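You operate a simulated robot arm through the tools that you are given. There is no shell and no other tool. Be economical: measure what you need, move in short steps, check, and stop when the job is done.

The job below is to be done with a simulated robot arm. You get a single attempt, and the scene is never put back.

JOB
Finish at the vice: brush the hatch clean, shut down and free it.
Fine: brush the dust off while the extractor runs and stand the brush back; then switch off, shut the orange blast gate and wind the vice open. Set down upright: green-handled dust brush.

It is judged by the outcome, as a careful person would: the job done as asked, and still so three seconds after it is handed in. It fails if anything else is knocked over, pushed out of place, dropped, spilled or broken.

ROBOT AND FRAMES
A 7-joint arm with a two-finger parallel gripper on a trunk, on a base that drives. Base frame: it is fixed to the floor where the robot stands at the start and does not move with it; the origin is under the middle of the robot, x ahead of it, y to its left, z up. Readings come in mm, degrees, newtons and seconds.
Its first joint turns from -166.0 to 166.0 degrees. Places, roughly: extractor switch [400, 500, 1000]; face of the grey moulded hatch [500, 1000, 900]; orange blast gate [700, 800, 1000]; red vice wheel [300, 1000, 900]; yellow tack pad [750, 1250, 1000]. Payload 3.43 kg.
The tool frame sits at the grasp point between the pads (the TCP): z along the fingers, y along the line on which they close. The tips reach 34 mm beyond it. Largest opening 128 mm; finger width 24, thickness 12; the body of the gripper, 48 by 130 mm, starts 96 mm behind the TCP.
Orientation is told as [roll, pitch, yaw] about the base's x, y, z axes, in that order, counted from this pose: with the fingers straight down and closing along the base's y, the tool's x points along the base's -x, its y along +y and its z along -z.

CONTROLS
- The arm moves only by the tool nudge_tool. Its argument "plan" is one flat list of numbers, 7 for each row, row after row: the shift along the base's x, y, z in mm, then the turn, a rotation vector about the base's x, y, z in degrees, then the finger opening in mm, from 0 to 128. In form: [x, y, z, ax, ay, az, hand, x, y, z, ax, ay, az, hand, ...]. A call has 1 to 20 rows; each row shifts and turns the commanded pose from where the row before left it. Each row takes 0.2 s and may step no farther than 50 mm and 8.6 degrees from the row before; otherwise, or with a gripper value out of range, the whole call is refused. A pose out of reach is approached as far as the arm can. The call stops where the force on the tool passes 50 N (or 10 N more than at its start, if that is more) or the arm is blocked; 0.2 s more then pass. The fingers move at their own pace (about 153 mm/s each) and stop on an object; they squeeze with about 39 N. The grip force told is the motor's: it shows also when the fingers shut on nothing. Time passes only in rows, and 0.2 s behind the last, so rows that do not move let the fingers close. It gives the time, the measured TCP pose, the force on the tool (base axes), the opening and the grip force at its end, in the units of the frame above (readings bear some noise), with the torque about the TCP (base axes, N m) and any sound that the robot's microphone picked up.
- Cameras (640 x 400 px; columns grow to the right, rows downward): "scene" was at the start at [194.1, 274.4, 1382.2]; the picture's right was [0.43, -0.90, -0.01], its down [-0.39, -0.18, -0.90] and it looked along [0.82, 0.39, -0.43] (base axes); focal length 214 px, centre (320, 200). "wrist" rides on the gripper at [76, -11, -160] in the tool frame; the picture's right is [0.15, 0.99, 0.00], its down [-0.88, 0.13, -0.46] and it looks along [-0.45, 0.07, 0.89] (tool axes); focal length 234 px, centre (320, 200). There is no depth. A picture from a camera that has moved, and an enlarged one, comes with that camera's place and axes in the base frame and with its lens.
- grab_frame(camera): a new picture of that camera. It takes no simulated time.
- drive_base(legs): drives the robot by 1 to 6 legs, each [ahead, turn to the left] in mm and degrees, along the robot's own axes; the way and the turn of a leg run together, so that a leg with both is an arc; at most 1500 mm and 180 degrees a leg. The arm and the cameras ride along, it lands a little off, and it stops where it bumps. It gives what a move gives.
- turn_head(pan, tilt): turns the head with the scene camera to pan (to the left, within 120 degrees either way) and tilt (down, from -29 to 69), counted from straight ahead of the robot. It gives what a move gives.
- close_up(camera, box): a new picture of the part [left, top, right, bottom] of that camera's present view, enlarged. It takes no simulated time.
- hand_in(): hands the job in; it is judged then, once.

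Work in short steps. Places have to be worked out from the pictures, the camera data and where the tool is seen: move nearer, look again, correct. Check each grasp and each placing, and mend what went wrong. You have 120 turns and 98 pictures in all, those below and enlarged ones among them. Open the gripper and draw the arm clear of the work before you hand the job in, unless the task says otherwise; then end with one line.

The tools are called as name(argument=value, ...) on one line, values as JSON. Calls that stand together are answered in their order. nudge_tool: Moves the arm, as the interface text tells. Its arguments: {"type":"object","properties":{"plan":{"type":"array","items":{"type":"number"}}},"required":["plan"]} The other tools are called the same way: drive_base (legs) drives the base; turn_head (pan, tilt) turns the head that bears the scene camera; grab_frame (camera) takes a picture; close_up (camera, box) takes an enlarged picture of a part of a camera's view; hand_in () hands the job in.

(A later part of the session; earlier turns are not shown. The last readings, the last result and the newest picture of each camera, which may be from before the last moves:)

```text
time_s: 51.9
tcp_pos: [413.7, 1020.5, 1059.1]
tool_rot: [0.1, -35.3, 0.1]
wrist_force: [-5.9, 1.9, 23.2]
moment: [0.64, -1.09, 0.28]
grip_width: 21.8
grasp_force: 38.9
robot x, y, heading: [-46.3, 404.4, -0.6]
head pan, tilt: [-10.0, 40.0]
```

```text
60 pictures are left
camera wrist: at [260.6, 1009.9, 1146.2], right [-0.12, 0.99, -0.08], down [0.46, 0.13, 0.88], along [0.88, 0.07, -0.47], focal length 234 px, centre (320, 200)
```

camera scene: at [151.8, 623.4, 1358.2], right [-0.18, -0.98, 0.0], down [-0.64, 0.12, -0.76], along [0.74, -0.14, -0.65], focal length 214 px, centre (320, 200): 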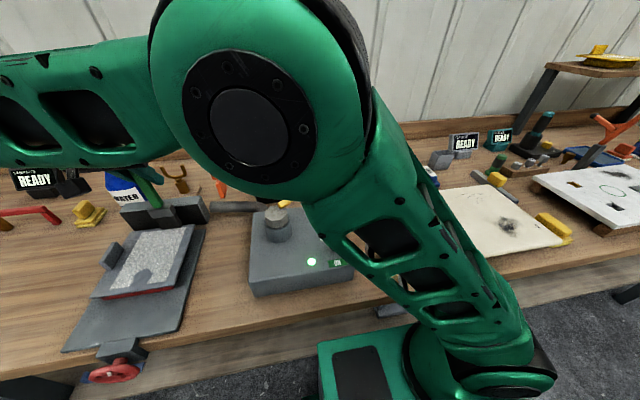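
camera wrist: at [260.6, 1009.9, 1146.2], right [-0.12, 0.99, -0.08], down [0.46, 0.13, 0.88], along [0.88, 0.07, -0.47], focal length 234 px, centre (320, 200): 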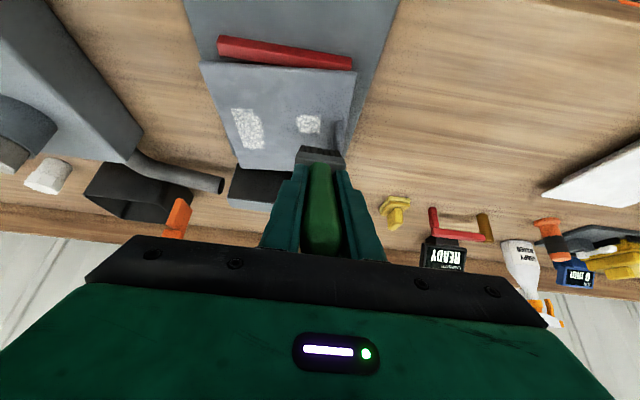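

The brush tilted further and contact may be with the side block. I lift 50 mm and look from the scene camera.

nudge_tool(plan=[0, 0, 25, 0, 0, 0, 10, 0, 0, 25, 0, 0, 0, 10])

turn_head(pan=45, tilt=45)

grab_frame(camera="scene")

close_up(camera="wrist", box=[170, 20, 430, 260])

```text
time_s: 52.5
tcp_pos: [414.6, 1020.0, 1108.8]
tool_rot: [0.0, -35.1, 0.1]
wrist_force: [0.3, 0.3, -0.9]
moment: [-0.01, 0.01, -0.01]
grip_width: 21.5
grasp_force: 38.7
robot x, y, heading: [-46.1, 408.2, -0.7]
head pan, tilt: [-10.0, 40.0]
```

```text
time_s: 53.8
tcp_pos: [413.9, 1019.9, 1109.4]
tool_rot: [0.0, -35.2, 0.0]
wrist_force: [-1.0, 0.0, -0.2]
moment: [-0.01, -0.02, -0.01]
grip_width: 21.3
grasp_force: 39.2
robot x, y, heading: [-42.3, 403.0, -0.6]
head pan, tilt: [45.0, 45.0]
```

```text
59 pictures are left
camera scene: at [126.2, 695.9, 1351.3], right [0.7, -0.72, -0.01], down [-0.52, -0.49, -0.7], along [0.5, 0.49, -0.71], focal length 214 px, centre (320, 200)
```

scene: 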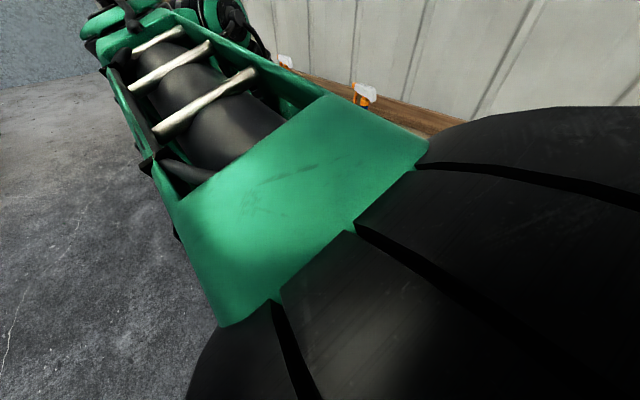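

```text
1.67 times, centred on (300, 140) of wrist
camera zoom: at [261.0, 1009.1, 1196.4], right [-0.12, 0.99, -0.08], down [0.46, 0.13, 0.88], along [0.88, 0.07, -0.47], focal length 390 px, centre (353, 300)
```

zoom: 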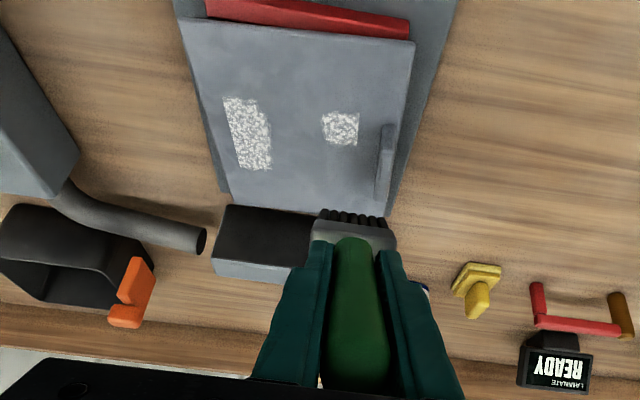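

The brush now lies along the tool axis, so I make the tool vertical (brush vertical too) over [512, 975] and will stroke sideways in y, which can't pivot it.

nudge_tool(plan=[20, -9, 0, 0, 7, 0, 10, 20, -9, 0, 0, 7, 0, 10, 20, -9, 0, 0, 7, 0, 10, 20, -9, 0, 0, 7, 0, 10, 18, -9, 0, 0, 7.1, 0, 10, 0, 0, -15, 0, 0, 0, 10])

grab_frame(camera="wrist")

```text
time_s: 55.2
tcp_pos: [514.9, 977.0, 1092.7]
tool_rot: [0.1, 0.1, 0.1]
wrist_force: [-0.4, 0.0, 0.2]
moment: [-0.01, -0.05, 0.02]
grip_width: 21.3
grasp_force: 39.3
robot x, y, heading: [-47.2, 405.3, -0.6]
head pan, tilt: [45.0, 45.0]
```

```text
57 pictures are left
camera wrist: at [437.8, 965.1, 1253.6], right [-0.15, 0.99, 0.0], down [0.88, 0.13, 0.46], along [0.45, 0.07, -0.89], focal length 234 px, centre (320, 200)
```

wrist: 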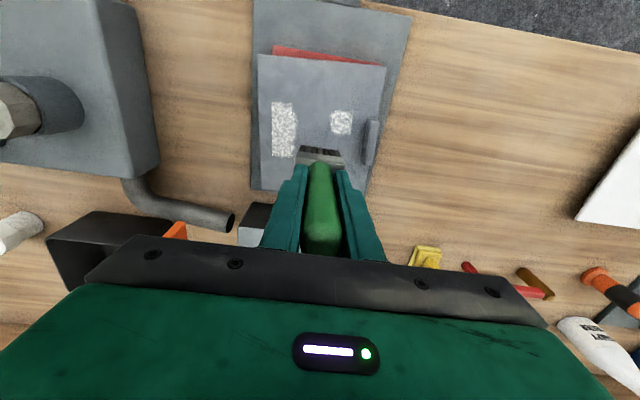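

By image comparison with the brush tip, the right patch spans about x 465–545, y≈905–945, the left one x≈478–512, y≈1009. I move to [535, 965] and lower to contact.

nudge_tool(plan=[20, -12, -8, 0, 0, 0, 10, 0, 0, -6, 0, 0, 0, 10, 0, 0, -5, 0, 0, 0, 10, 0, 0, -3, 0, 0, 0, 10])

```text
time_s: 56.2
tcp_pos: [533.2, 965.2, 1072.1]
tool_rot: [0.2, -0.2, 0.0]
wrist_force: [0.1, 0.6, -1.2]
moment: [-0.02, -0.02, -0.02]
grip_width: 21.4
grasp_force: 39.0
robot x, y, heading: [-45.5, 404.8, -0.6]
head pan, tilt: [45.0, 45.0]
```

Not yet touching; a few more millimetres down.

nudge_tool(plan=[0, 0, -3, 0, 0, 0, 10, 0, 0, -2, 0, 0, 0, 10])

```text
time_s: 56.8
tcp_pos: [532.9, 963.4, 1067.7]
tool_rot: [0.1, -0.1, 0.2]
wrist_force: [1.1, 0.0, -0.9]
moment: [0.0, -0.01, 0.0]
grip_width: 21.6
grasp_force: 38.7
robot x, y, heading: [-43.5, 403.3, -0.6]
head pan, tilt: [45.0, 45.0]
```

nudge_tool(plan=[0, 0, -3, 0, 0, 0, 10, 0, 0, -2, 0, 0, 0, 10])

grab_frame(camera="wrist")

```text
time_s: 57.4
tcp_pos: [531.5, 964.8, 1063.2]
tool_rot: [0.1, -0.2, 0.1]
wrist_force: [0.7, -0.2, -1.1]
moment: [0.0, -0.03, 0.02]
grip_width: 21.4
grasp_force: 39.4
robot x, y, heading: [-46.1, 402.8, -0.7]
head pan, tilt: [45.0, 45.0]
```

```text
56 pictures are left
camera wrist: at [456.7, 953.5, 1222.4], right [-0.15, 0.99, 0.0], down [0.88, 0.13, 0.46], along [0.45, 0.07, -0.89], focal length 234 px, centre (320, 200)
```

wrist: 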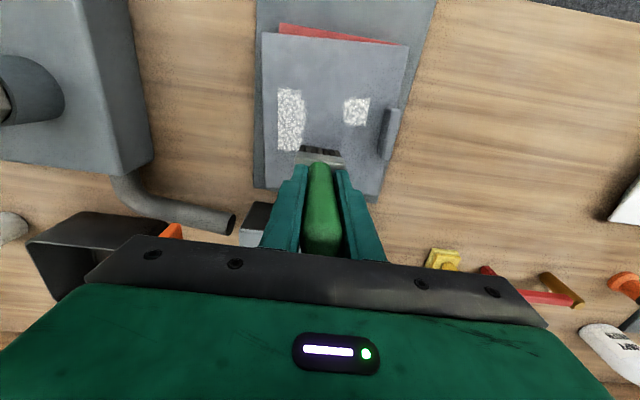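

Still no contact; the brush may have slid up a little in the grip. I go on down in small steps.

nudge_tool(plan=[0, 0, -3, 0, 0, 0, 10, 0, 0, -3, 0, 0, 0, 10, 0, 0, -2, 0, 0, 0, 10])

```text
time_s: 58.2
tcp_pos: [532.2, 964.9, 1056.0]
tool_rot: [0.1, -0.1, 0.1]
wrist_force: [-0.6, 0.9, -0.3]
moment: [0.01, -0.02, 0.03]
grip_width: 21.6
grasp_force: 38.7
robot x, y, heading: [-41.0, 405.9, -0.8]
head pan, tilt: [45.0, 45.0]
```

nudge_tool(plan=[0, 0, -3, 0, 0, 0, 10, 0, 0, -3, 0, 0, 0, 10])

close_up(camera="wrist", box=[230, 60, 430, 260])

```text
time_s: 58.8
tcp_pos: [533.3, 964.4, 1051.4]
tool_rot: [0.3, -0.3, -0.1]
wrist_force: [-0.1, -2.6, 21.4]
moment: [-0.62, -0.05, -0.04]
grip_width: 21.4
grasp_force: 39.0
robot x, y, heading: [-42.4, 405.9, -0.7]
head pan, tilt: [45.0, 45.0]
```

```text
2.00 times, centred on (330, 160) of wrist
camera zoom: at [457.0, 952.7, 1211.1], right [-0.15, 0.99, 0.01], down [0.88, 0.13, 0.46], along [0.45, 0.07, -0.89], focal length 468 px, centre (300, 280)
```

zoom: 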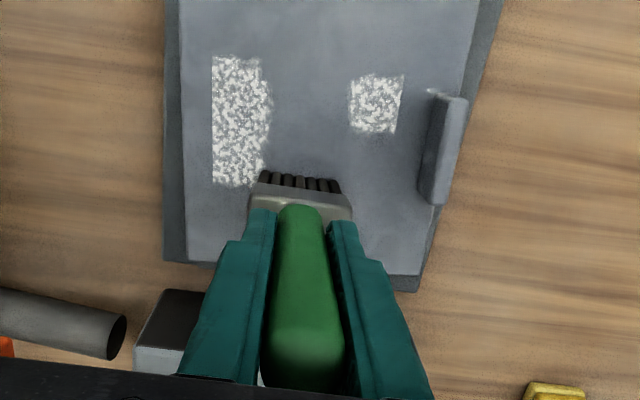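

Contact at TCP z≈1052. I ease to ~10 N and do a zigzag of y-strokes over the right patch, stepping toward -x.

nudge_tool(plan=[0, 0, 1.5, 0, 0, 0, 10, 0, -25, 0, 0, 0, 0, 10, 0, -24, 0, 0, 0, 0, 10, -16, 0, 0, 0, 0, 0, 10, 0, 30, 0, 0, 0, 0, 10, -16, 0, 0, 0, 0, 0, 10, 0, -30, 0, 0, 0, 0, 10, -16, 0, 0, 0, 0, 0, 10, 0, 30, 0, 0, 0, 0, 10, -16, 0, 0, 0, 0, 0, 10, 0, -30, 0, 0, 0, 0, 10])

close_up(camera="wrist", box=[230, 60, 430, 260])

```text
time_s: 61.2
tcp_pos: [467.5, 915.2, 1049.4]
tool_rot: [0.1, -0.1, 0.2]
wrist_force: [1.3, 3.0, 15.3]
moment: [0.17, -0.22, -0.03]
grip_width: 21.7
grasp_force: 39.1
robot x, y, heading: [-46.8, 404.0, -0.7]
head pan, tilt: [45.0, 45.0]
```

```text
2.00 times, centred on (330, 160) of wrist
camera zoom: at [391.9, 904.2, 1209.3], right [-0.15, 0.99, 0.0], down [0.88, 0.13, 0.46], along [0.45, 0.07, -0.89], focal length 468 px, centre (300, 280)
```

zoom: 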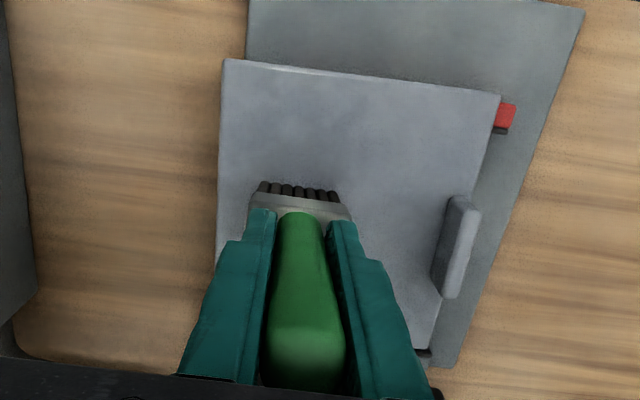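

The dust looks gone, but the plate seems to sit differently; I lift the brush and move it aside to inspect the hatch.

nudge_tool(plan=[0, 0, 20, 0, 0, 0, 10, 0, 0, 40, 0, 0, 0, 10, 20, -20, 40, 0, 0, 0, 10, 30, -30, 40, 0, 0, 0, 10, 30, -40, 20, 0, 0, 0, 10, 30, -40, 0, 0, 0, 0, 10, 20, -45, 0, 0, 0, 0, 10, 0, -45, 0, 0, 0, 0, 10])

turn_head(pan=25, tilt=40)

grab_frame(camera="scene")

```text
refused: row 4 steps farther than a row can; nothing moved
```

```text
time_s: 62.0
tcp_pos: [468.2, 915.2, 1049.6]
tool_rot: [0.1, -0.1, 0.1]
wrist_force: [-2.8, -0.3, 12.8]
moment: [-0.09, 0.23, -0.02]
grip_width: 21.8
grasp_force: 39.5
robot x, y, heading: [-44.3, 407.8, -0.8]
head pan, tilt: [25.0, 40.0]
```

```text
53 pictures are left
camera scene: at [145.2, 673.8, 1358.4], right [0.41, -0.91, -0.01], down [-0.6, -0.27, -0.76], along [0.69, 0.32, -0.65], focal length 214 px, centre (320, 200)
```

scene: 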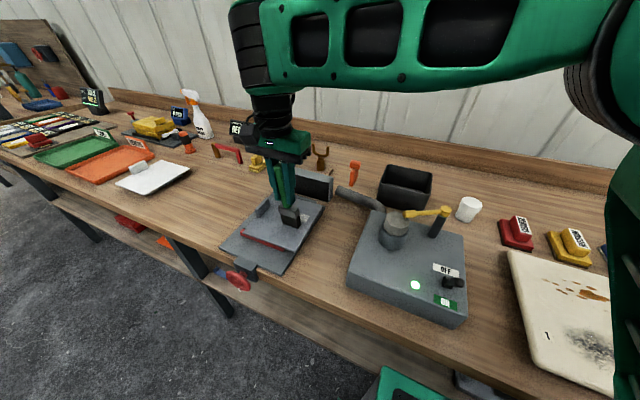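

nudge_tool(plan=[0, 0, 20, 0, 0, 0, 10, 0, 0, 40, 0, 0, 0, 10, 0, 0, 45, 0, 0, 0, 10, 25, -30, 25, 0, 0, 0, 10, 30, -38, 0, 0, 0, 0, 10, 30, -38, 0, 0, 0, 0, 10])

close_up(camera="scene", box=[210, 150, 350, 300])

grab_frame(camera="wrist")

```text
time_s: 63.4
tcp_pos: [552.3, 808.3, 1179.2]
tool_rot: [0.2, -0.1, 0.2]
wrist_force: [-1.3, 0.8, -1.8]
moment: [-0.06, -0.05, -0.01]
grip_width: 21.6
grasp_force: 39.6
robot x, y, heading: [-48.1, 407.7, -0.7]
head pan, tilt: [25.0, 40.0]
```

```text
2.67 times, centred on (280, 225) of scene
camera zoom: at [145.3, 674.4, 1358.2], right [0.41, -0.91, -0.01], down [-0.6, -0.27, -0.76], along [0.69, 0.32, -0.65], focal length 572 px, centre (427, 133)
```

zoom: 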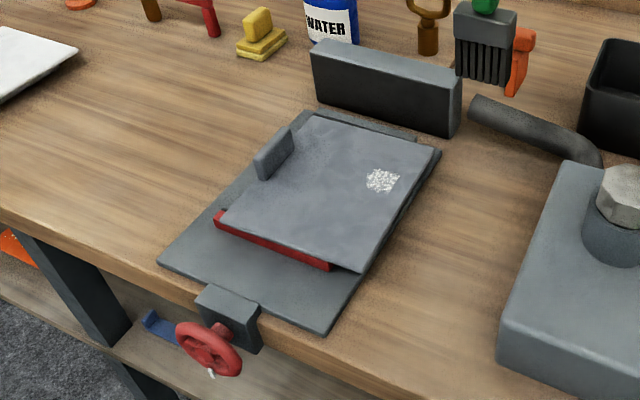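

```text
51 pictures are left
camera wrist: at [476.4, 798.1, 1339.2], right [-0.15, 0.99, 0.0], down [0.88, 0.13, 0.46], along [0.45, 0.07, -0.89], focal length 234 px, centre (320, 200)
```

wrist: 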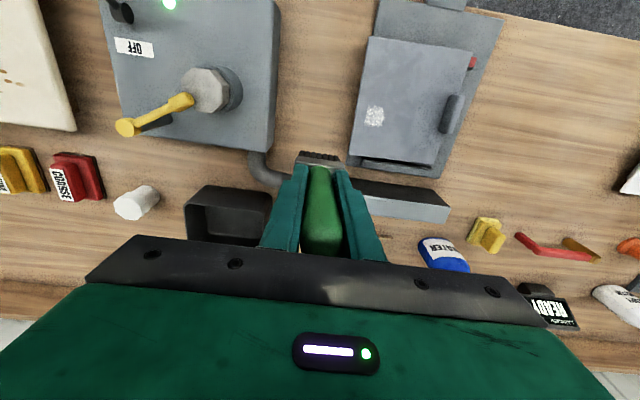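

The hatch slid by about (-30, -30) mm (the jaw/wheel gave way), and one small dust spot remains at about [539, 916]. I go over it, and will brush lightly toward +y, which also tends to push the hatch back.

nudge_tool(plan=[-10, 47, 0, 0, 0, 0, 10, -9, 47, 0, 0, 0, 0, 10, 0, 0, -40, 0, 0, 0, 10, 0, 0, -40, 0, 0, 0, 10, 0, 0, -30, 0, 0, 0, 10, 0, 0, -10, 0, 0, 0, 10])

close_up(camera="wrist", box=[230, 60, 430, 260])

```text
time_s: 64.8
tcp_pos: [533.4, 903.2, 1059.6]
tool_rot: [0.2, -0.1, 0.1]
wrist_force: [0.8, 0.4, -0.2]
moment: [-0.03, 0.01, 0.0]
grip_width: 21.8
grasp_force: 38.7
robot x, y, heading: [-44.7, 406.7, -0.6]
head pan, tilt: [25.0, 40.0]
```

```text
2.00 times, centred on (330, 160) of wrist
camera zoom: at [458.4, 892.4, 1219.1], right [-0.15, 0.99, 0.0], down [0.88, 0.13, 0.46], along [0.45, 0.07, -0.89], focal length 468 px, centre (300, 280)
```

zoom: 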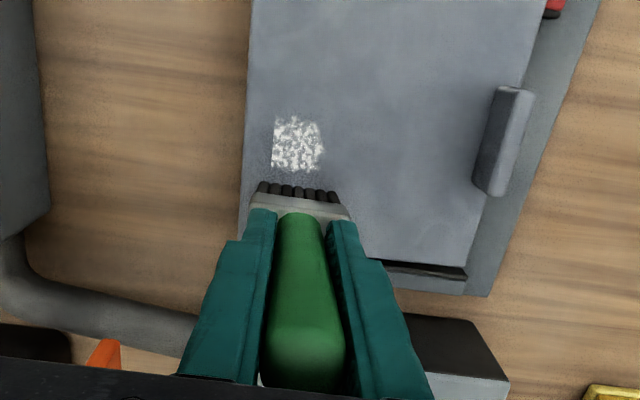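

The spot is ~28 mm nearer than the bristles. I shift, lower to light contact and make three short strokes.

nudge_tool(plan=[-17, -8, 0, 0, 0, 0, 10, 0, 0, -5, 0, 0, 0, 10, 0, 0, -3.5, 0, 0, 0, 10, 0, 20, 0, 0, 0, 0, 10, 0, 15, 0, 0, 0, 0, 10, 0, 0, 6, 0, 0, 0, 10, -13, -35, 0, 0, 0, 0, 10, 0, 0, -6, 0, 0, 0, 10, 0, 20, 0, 0, 0, 0, 10, 0, 15, 0, 0, 0, 0, 10])

close_up(camera="wrist", box=[230, 60, 430, 260])

```text
time_s: 67.0
tcp_pos: [504.3, 929.0, 1053.2]
tool_rot: [0.1, -0.1, 0.1]
wrist_force: [-0.5, 0.0, -0.4]
moment: [0.02, -0.02, 0.0]
grip_width: 21.2
grasp_force: 39.7
robot x, y, heading: [-46.9, 404.5, -0.7]
head pan, tilt: [25.0, 40.0]
```

```text
2.00 times, centred on (330, 160) of wrist
camera zoom: at [428.7, 918.5, 1212.3], right [-0.15, 0.99, 0.0], down [0.88, 0.13, 0.46], along [0.45, 0.07, -0.89], focal length 468 px, centre (300, 280)
```

zoom: 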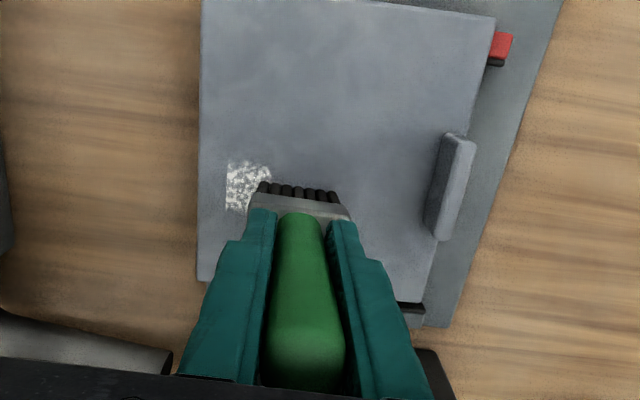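

No contact that time. I return over the spot and press ~3 mm lower.

nudge_tool(plan=[0, 0, 5, 0, 0, 0, 10, 6, -38, 0, 0, 0, 0, 10, 0, 0, -5, 0, 0, 0, 10, 0, 0, -2, 0, 0, 0, 10, 0, 0, -1.5, 0, 0, 0, 10])

```text
time_s: 68.2
tcp_pos: [511.0, 892.3, 1049.1]
tool_rot: [0.4, -0.2, 0.1]
wrist_force: [1.0, -2.5, 17.6]
moment: [-0.47, -0.11, 0.0]
grip_width: 21.5
grasp_force: 39.1
robot x, y, heading: [-44.7, 401.2, -0.2]
head pan, tilt: [25.0, 40.0]
```

nudge_tool(plan=[0, 8, 1, 0, 0, 0, 10, -8, 8, 0, 0, 0, 0, 10, -8, 0, 0, 0, 0, 0, 10, 0, 10, 0, 0, 0, 0, 10, 8, 8, 0, 0, 0, 0, 10, 8, 0, 0, 0, 0, 0, 10, 0, 12, 0, 0, 0, 0, 10])

close_up(camera="wrist", box=[230, 60, 430, 260])

```text
time_s: 69.8
tcp_pos: [511.8, 937.1, 1050.2]
tool_rot: [0.1, -0.2, 0.0]
wrist_force: [3.3, -6.7, 16.5]
moment: [-0.86, -0.5, -0.03]
grip_width: 21.4
grasp_force: 38.8
robot x, y, heading: [-46.0, 404.7, -0.7]
head pan, tilt: [25.0, 40.0]
```

```text
2.00 times, centred on (330, 160) of wrist
camera zoom: at [435.8, 926.2, 1209.1], right [-0.15, 0.99, 0.0], down [0.88, 0.13, 0.46], along [0.45, 0.07, -0.89], focal length 468 px, centre (300, 280)
```

zoom: 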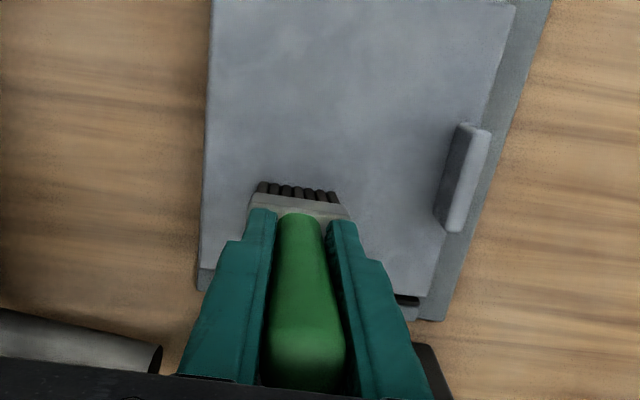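

The spot is gone and the hatch moved back partly. I push another ~14 mm in +y, then lift clear and inspect.

nudge_tool(plan=[0, 7, 0, 0, 0, 0, 10, 0, 7, 0, 0, 0, 0, 10, 0, 0, 10, 0, 0, 0, 10, 0, 0, 40, 0, 0, 0, 10, 0, 0, 40, 0, 0, 0, 10, 10, -35, 30, 0, 0, 0, 10, 10, -45, 0, 0, 0, 0, 10, 10, -45, 0, 0, 0, 0, 10, 0, -45, 0, 0, 0, 0, 10])

close_up(camera="scene", box=[210, 150, 350, 300])

grab_frame(camera="wrist")

```text
time_s: 71.8
tcp_pos: [537.4, 782.6, 1168.7]
tool_rot: [0.1, 0.1, 0.3]
wrist_force: [-0.7, 1.0, -0.5]
moment: [-0.08, 0.0, -0.01]
grip_width: 21.4
grasp_force: 39.3
robot x, y, heading: [-46.0, 403.4, -0.7]
head pan, tilt: [25.0, 40.0]
```

```text
2.67 times, centred on (280, 225) of scene
camera zoom: at [145.7, 674.5, 1358.2], right [0.41, -0.91, -0.01], down [-0.6, -0.27, -0.76], along [0.69, 0.32, -0.65], focal length 572 px, centre (427, 133)
```

zoom: 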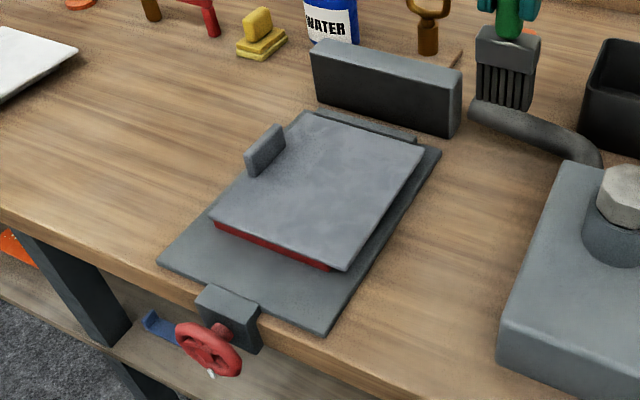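

```text
46 pictures are left
camera wrist: at [463.0, 772.4, 1328.4], right [-0.15, 0.99, 0.0], down [0.88, 0.13, 0.46], along [0.45, 0.07, -0.89], focal length 234 px, centre (320, 200)
```

wrist: 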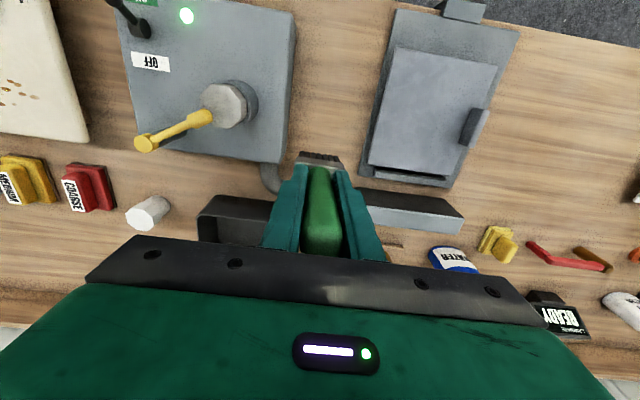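

Hatch is clean. To stand the brush back with an upright tool I need to be nearer the holder: I raise the brush to z≈1240 (tip ~1090, above the extractor lever ~1045) and drive ~300 mm to the right.

nudge_tool(plan=[-10, -10, 35, 0, 0, 0, 10, -10, -10, 35, 0, 0, 0, 10])

drive_base(legs=[[0, -90], [310, 0], [0, 90]])

turn_head(pan=-15, tilt=35)

grab_frame(camera="scene")

```text
time_s: 72.4
tcp_pos: [520.1, 763.5, 1238.6]
tool_rot: [0.1, 0.0, 0.1]
wrist_force: [0.0, 1.1, -1.3]
moment: [-0.02, 0.0, 0.02]
grip_width: 21.7
grasp_force: 39.4
robot x, y, heading: [-42.4, 404.5, -0.9]
head pan, tilt: [25.0, 40.0]
```

```text
time_s: 81.6
tcp_pos: [599.5, 67.9, 1246.6]
tool_rot: [-0.2, -0.9, -35.8]
wrist_force: [2.1, -1.9, -1.7]
moment: [0.17, 0.23, -0.02]
grip_width: 21.5
grasp_force: 39.1
robot x, y, heading: [-65.1, 77.9, -41.7]
head pan, tilt: [25.0, 40.0]
stopped in leg 3: the robot was blocked; the commanded pose is now the measured one
```

```text
time_s: 82.7
tcp_pos: [595.5, 70.3, 1247.5]
tool_rot: [0.0, -1.1, -35.8]
wrist_force: [-0.1, -0.1, -0.8]
moment: [-0.05, 0.0, 0.0]
grip_width: 21.6
grasp_force: 38.3
robot x, y, heading: [-67.9, 80.6, -41.6]
head pan, tilt: [-15.0, 35.0]
```

```text
45 pictures are left
camera scene: at [223.1, 109.8, 1365.7], right [-0.83, -0.55, 0.0], down [-0.33, 0.49, -0.81], along [0.45, -0.68, -0.58], focal length 214 px, centre (320, 200)
```

scene: 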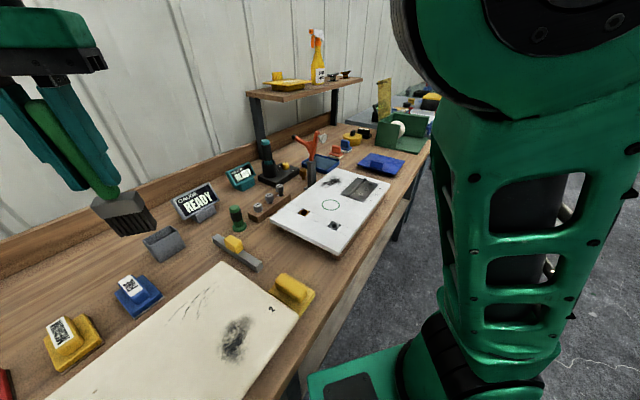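

The turn was blocked (base near the bench). I back off a little, finish the turn, then go forward closer to the bench.

drive_base(legs=[[-70, 0], [0, 41.6], [105, 0]])

grab_frame(camera="wrist")

```text
time_s: 86.6
tcp_pos: [491.1, 552.7, 1247.4]
tool_rot: [-0.1, -1.1, 5.2]
wrist_force: [0.5, 0.1, -0.9]
moment: [-0.02, -0.01, 0.03]
grip_width: 21.4
grasp_force: 38.7
robot x, y, heading: [-13.4, 124.0, -0.9]
head pan, tilt: [-15.0, 35.0]
```

```text
44 pictures are left
camera wrist: at [414.3, 535.3, 1405.7], right [-0.24, 0.97, 0.0], down [0.86, 0.21, 0.47], along [0.46, 0.11, -0.88], focal length 234 px, centre (320, 200)
```

wrist: 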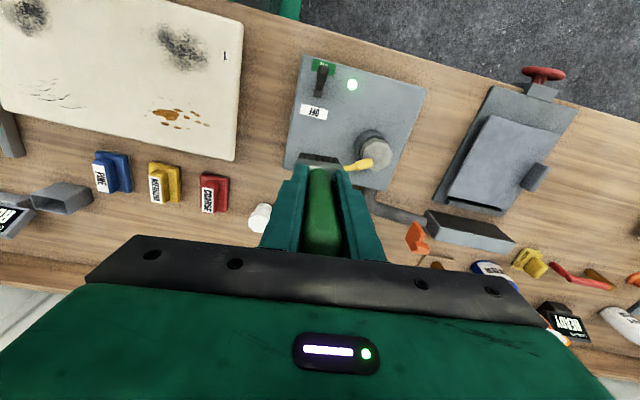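

Robot is at [-13, 124]. I carry the brush toward the holder, lowering late, yaw set back to 0, and stop short to look.

nudge_tool(plan=[24, -41, 0, 0, 1, -5.2, 10, 24, -41, 0, 0, 0, 0, 10, 24, -41, 0, 0, 0, 0, 10, 24, -41, 0, 0, 0, 0, 10, 24, -41, 0, 0, 0, 0, 10, 24, -41, 0, 0, 0, 0, 10, 24, -41, 0, 0, 0, 0, 10, 24, -35, -22, 0, 0, 0, 10, 24, -35, -22, 0, 0, 0, 10, 24, -35, -22, 0, 0, 0, 10, 24, -35, -22, 0, 0, 0, 10, 20, -35, -22, 0, 0, 0, 10])

grab_frame(camera="wrist")

grab_frame(camera="scene")

```text
time_s: 89.2
tcp_pos: [759.1, 93.6, 1145.3]
tool_rot: [-0.1, -0.9, 0.1]
wrist_force: [0.5, -0.1, 0.5]
moment: [-0.05, -0.06, -0.03]
grip_width: 21.4
grasp_force: 38.7
robot x, y, heading: [-15.5, 119.5, -0.4]
head pan, tilt: [-15.0, 35.0]
```

```text
43 pictures are left
camera wrist: at [682.8, 83.0, 1303.4], right [-0.15, 0.99, 0.0], down [0.87, 0.13, 0.47], along [0.46, 0.07, -0.88], focal length 234 px, centre (320, 200)
```

wrist: 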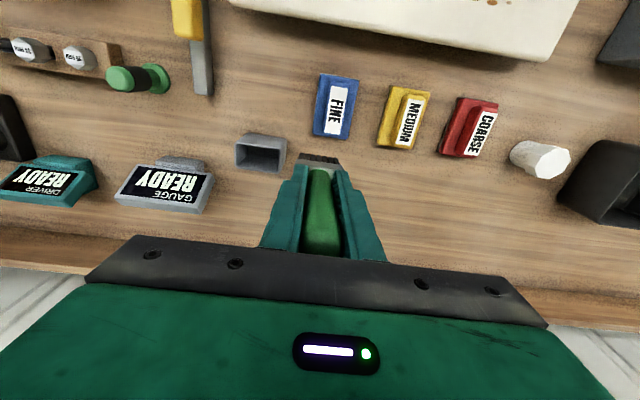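

```text
42 pictures are left
camera scene: at [183.5, 333.4, 1365.8], right [-0.27, -0.96, 0.0], down [-0.56, 0.15, -0.81], along [0.78, -0.22, -0.58], focal length 214 px, centre (320, 200)
```

scene: 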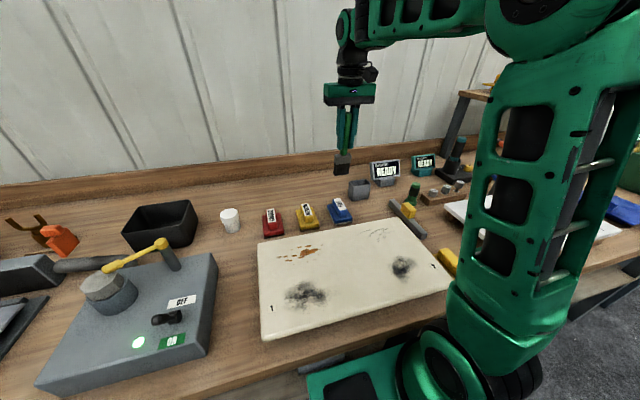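

The holder opening is seen at about [808–828, 3]. I check the brush's tilt in close-up before aligning.

close_up(camera="wrist", box=[220, 110, 380, 260])

close_up(camera="scene", box=[300, 70, 420, 210])

```text
2.67 times, centred on (300, 185) of wrist
camera zoom: at [682.8, 83.0, 1303.4], right [-0.15, 0.99, 0.0], down [0.87, 0.13, 0.47], along [0.46, 0.07, -0.88], focal length 624 px, centre (373, 240)
```

zoom: 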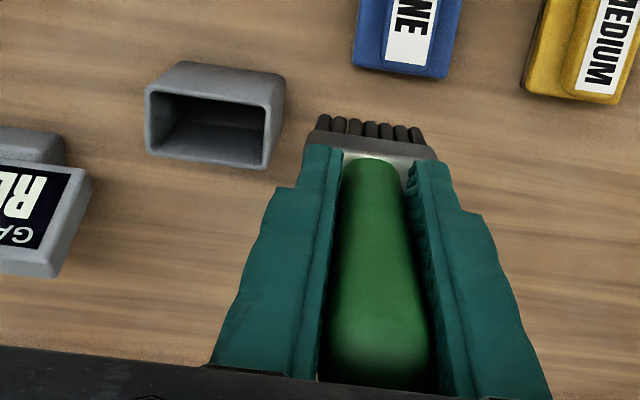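

```text
2.86 times, centred on (360, 140) of scene
camera zoom: at [183.5, 333.4, 1365.8], right [-0.27, -0.96, 0.0], down [-0.56, 0.15, -0.81], along [0.78, -0.22, -0.58], focal length 613 px, centre (206, 371)
```

zoom: 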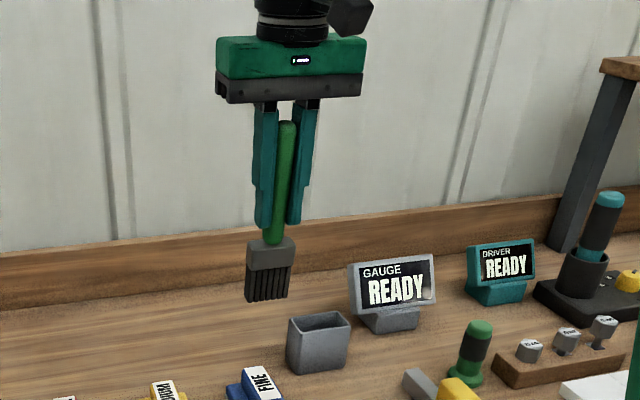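

The brush still leans ~10° forward. I'll pivot it back by touching the bristles on the clear bench strip behind the sanding blocks (y≈150) and pushing forward a bit; first go there and lower.

nudge_tool(plan=[10, 30, 0, 0, 0, 0, 10, 18, 28, 0, 0, 0, 0, 10, 0, 0, -35, 0, 0, 0, 10, 0, 0, -35, 0, 0, 0, 10, 0, 0, -20, 0, 0, 0, 10, 0, 0, -12, 0, 0, 0, 10])

grab_frame(camera="wrist")

```text
time_s: 90.6
tcp_pos: [786.6, 150.5, 1041.7]
tool_rot: [-0.1, -0.9, 0.1]
wrist_force: [0.1, -0.2, -0.2]
moment: [-0.01, -0.03, -0.01]
grip_width: 21.3
grasp_force: 38.7
robot x, y, heading: [-11.4, 123.7, -0.4]
head pan, tilt: [-15.0, 35.0]
```

```text
39 pictures are left
camera wrist: at [709.7, 140.4, 1199.0], right [-0.15, 0.99, 0.0], down [0.87, 0.13, 0.47], along [0.46, 0.07, -0.88], focal length 234 px, centre (320, 200)
```

wrist: 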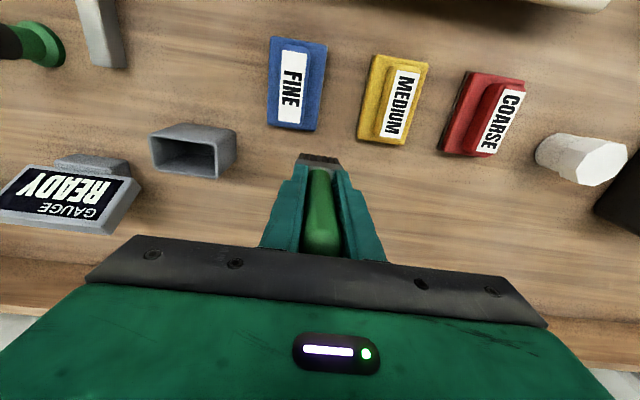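

Clear spot. Lower to contact.

nudge_tool(plan=[0, 0, -4, 0, 0, 0, 10, 0, 0, -3, 0, 0, 0, 10, 0, 0, -3, 0, 0, 0, 10])

```text
time_s: 91.4
tcp_pos: [787.7, 148.9, 1029.2]
tool_rot: [-0.1, -0.7, 0.1]
wrist_force: [-0.7, 0.3, -0.4]
moment: [-0.01, 0.02, -0.03]
grip_width: 21.2
grasp_force: 38.9
robot x, y, heading: [-11.4, 119.6, -0.4]
head pan, tilt: [-15.0, 35.0]
```

nudge_tool(plan=[0, 0, -3, 0, 0, 0, 10, 0, 0, -3, 0, 0, 0, 10])

```text
time_s: 92.0
tcp_pos: [786.3, 150.5, 1025.9]
tool_rot: [-0.1, -0.8, 0.1]
wrist_force: [-0.9, 0.8, -0.9]
moment: [0.02, -0.01, -0.02]
grip_width: 21.4
grasp_force: 39.6
robot x, y, heading: [-13.8, 125.1, -0.6]
head pan, tilt: [-15.0, 35.0]
```

nudge_tool(plan=[0, 0, -3, 0, 0, 0, 10, 0, 0, -2, 0, 0, 0, 10])

```text
time_s: 92.6
tcp_pos: [787.1, 148.9, 1020.4]
tool_rot: [-0.1, -0.9, 0.1]
wrist_force: [-0.5, -0.4, -0.5]
moment: [-0.02, 0.0, 0.03]
grip_width: 21.6
grasp_force: 39.2
robot x, y, heading: [-10.7, 122.3, -0.3]
head pan, tilt: [-15.0, 35.0]
```

nudge_tool(plan=[0, 0, -3, 0, 0, 0, 10, 0, 0, -3, 0, 0, 0, 10])

close_up(camera="scene", box=[280, 90, 420, 230])

```text
time_s: 93.2
tcp_pos: [788.0, 150.0, 1014.1]
tool_rot: [-0.1, -0.9, 0.0]
wrist_force: [1.5, 0.1, -1.0]
moment: [0.0, 0.0, 0.01]
grip_width: 21.7
grasp_force: 39.0
robot x, y, heading: [-11.4, 122.7, -0.3]
head pan, tilt: [-15.0, 35.0]
```

```text
2.86 times, centred on (350, 160) of scene
camera zoom: at [184.0, 333.2, 1365.7], right [-0.27, -0.96, 0.0], down [-0.56, 0.15, -0.81], along [0.78, -0.22, -0.58], focal length 613 px, centre (234, 314)
```

zoom: 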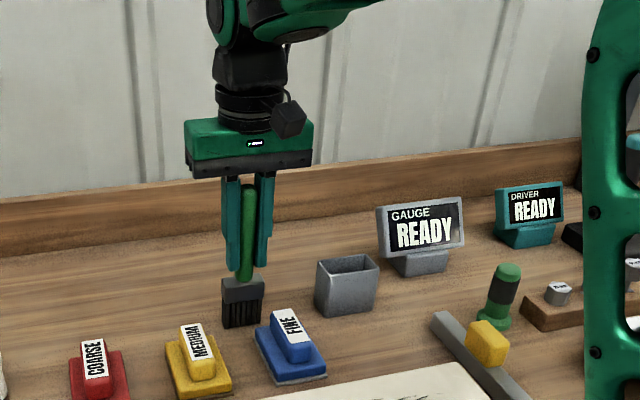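

Still above the bench (the brush has slid up in the grip). I continue down.

nudge_tool(plan=[0, 0, -3, 0, 0, 0, 10, 0, 0, -3, 0, 0, 0, 10])

```text
time_s: 93.8
tcp_pos: [787.2, 149.4, 1010.6]
tool_rot: [-0.1, -1.0, 0.1]
wrist_force: [-4.8, -2.1, 26.9]
moment: [-0.1, 0.28, 0.02]
grip_width: 21.6
grasp_force: 39.5
robot x, y, heading: [-11.5, 122.0, -0.2]
head pan, tilt: [-15.0, 35.0]
```

Contact (27 N). I ease 2 mm and push +x ~35 mm slowly to pivot the brush back.

nudge_tool(plan=[0, 0, 1.5, 0, 0, 0, 10, 7, 0, 0, 0, 0, 0, 10, 7, 0, 0, 0, 0, 0, 10, 7, 0, 0, 0, 0, 0, 10, 7, 0, 0, 0, 0, 0, 10, 7, 0, 0, 0, 0, 0, 10])

close_up(camera="wrist", box=[220, 110, 380, 260])

```text
time_s: 95.2
tcp_pos: [821.0, 148.4, 1009.5]
tool_rot: [0.0, -0.9, 0.0]
wrist_force: [-6.4, -1.8, 11.4]
moment: [0.04, 0.78, 0.03]
grip_width: 21.4
grasp_force: 39.1
robot x, y, heading: [-12.0, 121.6, -0.7]
head pan, tilt: [-15.0, 35.0]
```

```text
2.67 times, centred on (300, 185) of wrist
camera zoom: at [744.6, 138.7, 1168.3], right [-0.15, 0.99, 0.0], down [0.87, 0.13, 0.47], along [0.46, 0.07, -0.88], focal length 624 px, centre (373, 240)
```

zoom: 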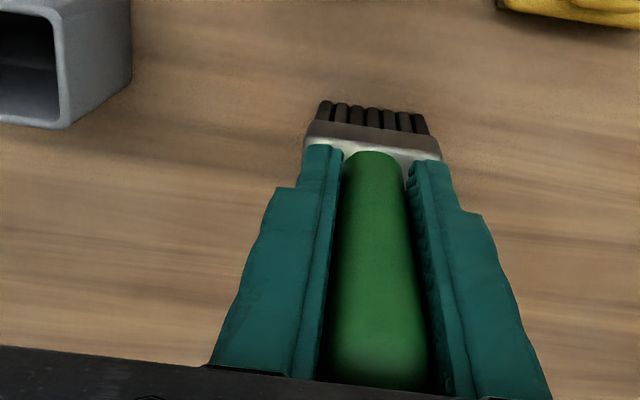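

Tilt reduced to ~6°. Push another 25 mm.

nudge_tool(plan=[0, 0, -1, 0, 0, 0, 10, 7, 0, 0, 0, 0, 0, 10, 7, 0, 0, 0, 0, 0, 10, 7, 0, 0, 0, 0, 0, 10, 6, 0, 0, 0, 0, 0, 10])

close_up(camera="wrist", box=[220, 110, 380, 260])

```text
time_s: 96.4
tcp_pos: [849.2, 148.2, 1008.2]
tool_rot: [-0.1, -0.8, 0.0]
wrist_force: [-7.7, -2.0, 13.8]
moment: [-0.01, 0.94, 0.02]
grip_width: 21.2
grasp_force: 39.4
robot x, y, heading: [-15.5, 119.2, -0.5]
head pan, tilt: [-15.0, 35.0]
```

```text
2.67 times, centred on (300, 185) of wrist
camera zoom: at [771.7, 138.8, 1167.4], right [-0.15, 0.99, 0.0], down [0.87, 0.13, 0.47], along [0.46, 0.07, -0.88], focal length 624 px, centre (373, 240)
```

zoom: 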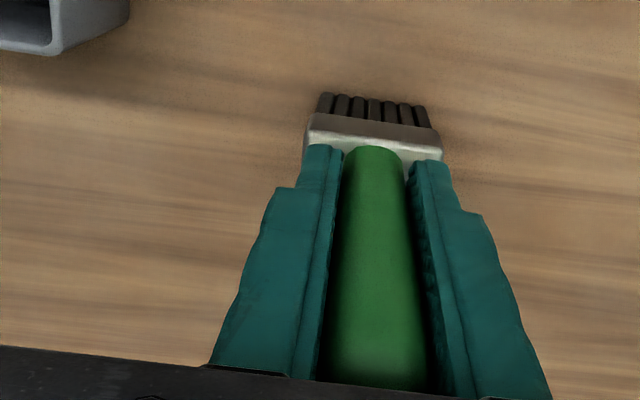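

Tilt is now only ~4°. I lift 75 mm, correct the pitch by 4° and shift toward the holder, then look.

nudge_tool(plan=[-10, 0, 30, 0, 2, 0, 10, -8, 0, 30, 0, 2, 0, 10, -6, -20, 15, 0, 0, 0, 10, 0, -40, 0, 0, 0, 0, 10, 0, -40, 0, 0, 0, 0, 10])

grab_frame(camera="wrist")

close_up(camera="scene", box=[310, 90, 430, 210])

```text
time_s: 97.6
tcp_pos: [826.2, 49.5, 1083.1]
tool_rot: [-0.1, 3.3, 0.1]
wrist_force: [0.8, 0.4, -0.9]
moment: [-0.06, 0.01, -0.02]
grip_width: 21.6
grasp_force: 38.8
robot x, y, heading: [-12.4, 123.0, -0.4]
head pan, tilt: [-15.0, 35.0]
```

```text
35 pictures are left
camera wrist: at [761.0, 40.1, 1246.9], right [-0.15, 0.99, 0.01], down [0.9, 0.13, 0.41], along [0.4, 0.07, -0.91], focal length 234 px, centre (320, 200)
```

wrist: 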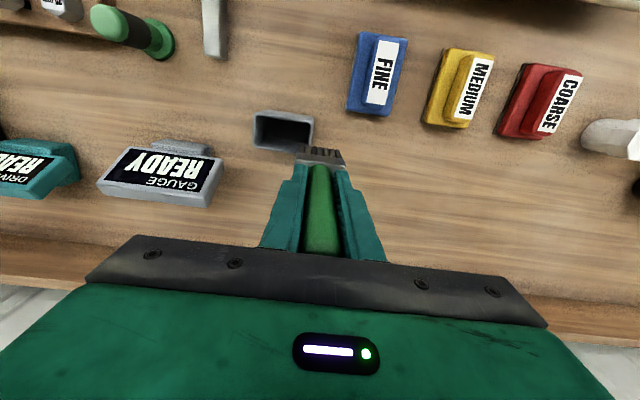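

```text
3.33 times, centred on (370, 150) of scene
camera zoom: at [184.1, 333.4, 1365.7], right [-0.27, -0.96, 0.0], down [-0.56, 0.15, -0.81], along [0.78, -0.22, -0.58], focal length 715 px, centre (153, 367)
```

zoom: 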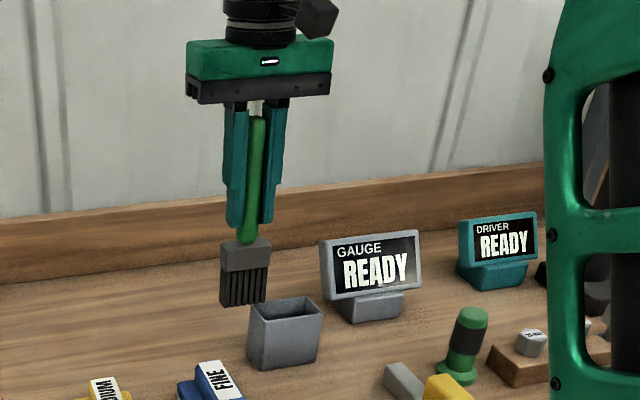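

Both cameras agree on the rim centre at about [810, 3, 950]. I raise to z≈1110 and shift over it, then check in wrist view.

nudge_tool(plan=[-7, 0, 27, 0, 0, 0, 10, -6, -23, 0, 0, 0, 0, 10, 0, -23, 0, 0, 0, 0, 10, 0, 0, 0, 0, 0, 0, 10])

close_up(camera="wrist", box=[240, 80, 400, 230])

close_up(camera="scene", box=[310, 90, 430, 210])

```text
time_s: 98.6
tcp_pos: [813.0, 2.9, 1110.2]
tool_rot: [-0.1, 3.2, 0.0]
wrist_force: [0.2, -0.6, -0.4]
moment: [-0.02, 0.04, 0.01]
grip_width: 21.5
grasp_force: 39.2
robot x, y, heading: [-12.8, 119.8, -0.2]
head pan, tilt: [-15.0, 35.0]
```

```text
2.67 times, centred on (320, 155) of wrist
camera zoom: at [746.9, -7.7, 1274.6], right [-0.15, 0.99, 0.01], down [0.9, 0.13, 0.41], along [0.4, 0.07, -0.91], focal length 624 px, centre (320, 320)
```

zoom: 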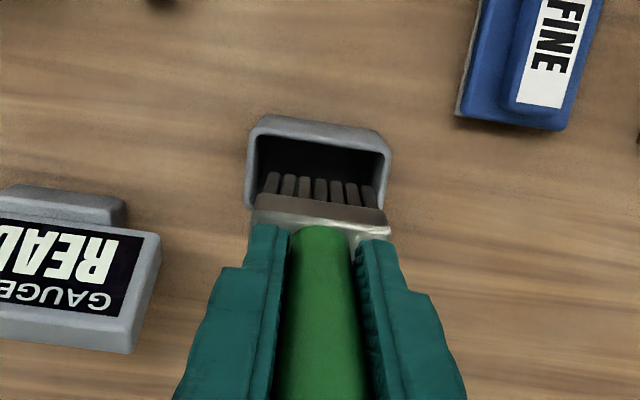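

```text
3.33 times, centred on (370, 150) of scene
camera zoom: at [184.1, 333.2, 1365.7], right [-0.27, -0.96, 0.0], down [-0.56, 0.15, -0.81], along [0.78, -0.22, -0.58], focal length 715 px, centre (153, 367)
```

zoom: 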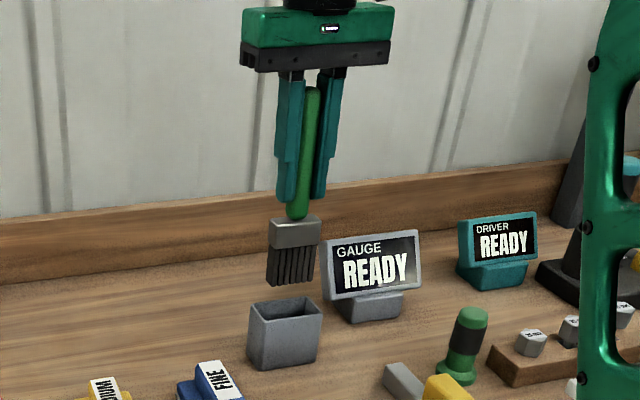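

Aligned within a few mm; I shift x by -4 and lower in stages watching force.

nudge_tool(plan=[-4, 0, 0, 0, 0, 0, 10, 0, 0, -12, 0, 0, 0, 10, 0, 0, -12, 0, 0, 0, 10, 0, 0, -10, 0, 0, 0, 10])

close_up(camera="wrist", box=[240, 80, 400, 230])

```text
time_s: 99.6
tcp_pos: [809.7, 2.7, 1076.5]
tool_rot: [-0.1, 3.2, 0.1]
wrist_force: [0.0, -0.4, -1.3]
moment: [0.0, 0.0, -0.01]
grip_width: 21.4
grasp_force: 39.4
robot x, y, heading: [-12.2, 126.2, -0.6]
head pan, tilt: [-15.0, 35.0]
```

```text
2.67 times, centred on (320, 155) of wrist
camera zoom: at [743.3, -7.4, 1240.7], right [-0.15, 0.99, 0.01], down [0.9, 0.13, 0.41], along [0.4, 0.07, -0.91], focal length 624 px, centre (320, 320)
```

zoom: 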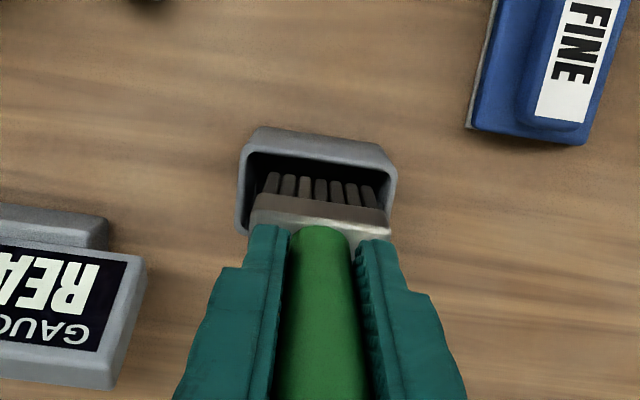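

Bristles are entering without force; I continue lowering.

nudge_tool(plan=[0, 0, -10, 0, 0, 0, 10, 0, 0, -10, 0, 0, 0, 10, 0, 0, -8, 0, 0, 0, 10, 0, 0, -7, 0, 0, 0, 10])

close_up(camera="wrist", box=[240, 80, 400, 230])

```text
time_s: 100.6
tcp_pos: [809.9, 3.2, 1041.5]
tool_rot: [-0.1, 3.2, 0.1]
wrist_force: [-0.2, 0.1, -0.6]
moment: [-0.03, -0.01, -0.01]
grip_width: 21.5
grasp_force: 38.9
robot x, y, heading: [-15.2, 122.9, -0.4]
head pan, tilt: [-15.0, 35.0]
```

```text
2.67 times, centred on (320, 155) of wrist
camera zoom: at [742.6, -7.9, 1205.1], right [-0.15, 0.99, 0.01], down [0.9, 0.13, 0.41], along [0.4, 0.07, -0.91], focal length 624 px, centre (320, 320)
```

zoom: 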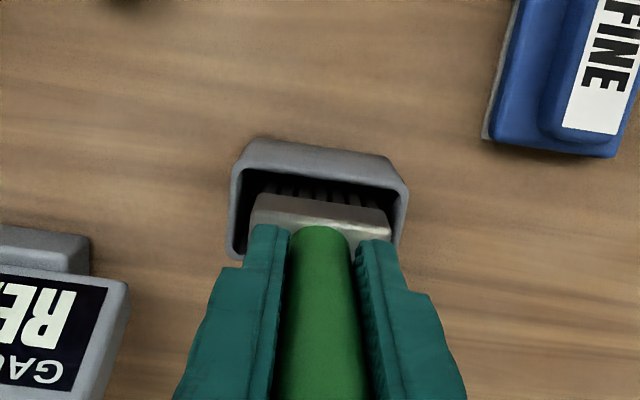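

nudge_tool(plan=[0, 0, -9, 0, 0, 0, 10, 0, 0, -7, 0, 0, 0, 10, 0, 0, -4, 0, 0, 0, 10, 0, 0, -3, 0, 0, 0, 10])

```text
time_s: 101.6
tcp_pos: [809.0, 2.8, 1018.6]
tool_rot: [0.0, 3.1, 0.1]
wrist_force: [0.1, 0.0, -1.1]
moment: [-0.01, -0.02, -0.03]
grip_width: 21.5
grasp_force: 39.4
robot x, y, heading: [-12.9, 122.7, -0.3]
head pan, tilt: [-15.0, 35.0]
```

nudge_tool(plan=[0, 0, -3, 0, 0, 0, 10, 0, 0, -2, 0, 0, 0, 10])

close_up(camera="scene", box=[310, 90, 430, 210])

```text
time_s: 102.2
tcp_pos: [808.3, 2.9, 1014.6]
tool_rot: [-0.1, 3.1, 0.1]
wrist_force: [-3.9, 0.1, 13.0]
moment: [0.04, 0.43, -0.01]
grip_width: 21.6
grasp_force: 38.3
robot x, y, heading: [-15.6, 125.4, -0.7]
head pan, tilt: [-15.0, 35.0]
```

```text
3.33 times, centred on (370, 150) of scene
camera zoom: at [183.3, 333.2, 1365.8], right [-0.27, -0.96, 0.0], down [-0.56, 0.15, -0.81], along [0.78, -0.22, -0.58], focal length 715 px, centre (153, 367)
```

zoom: 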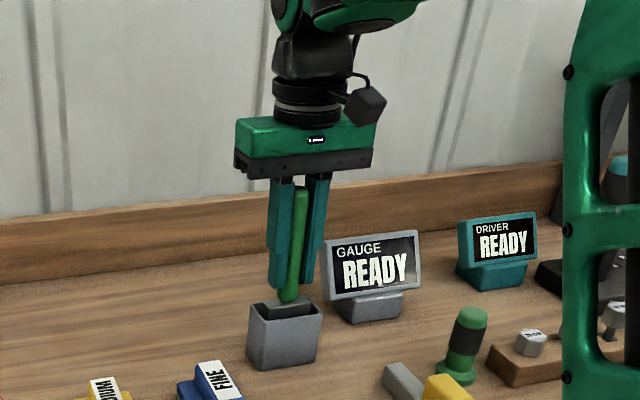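

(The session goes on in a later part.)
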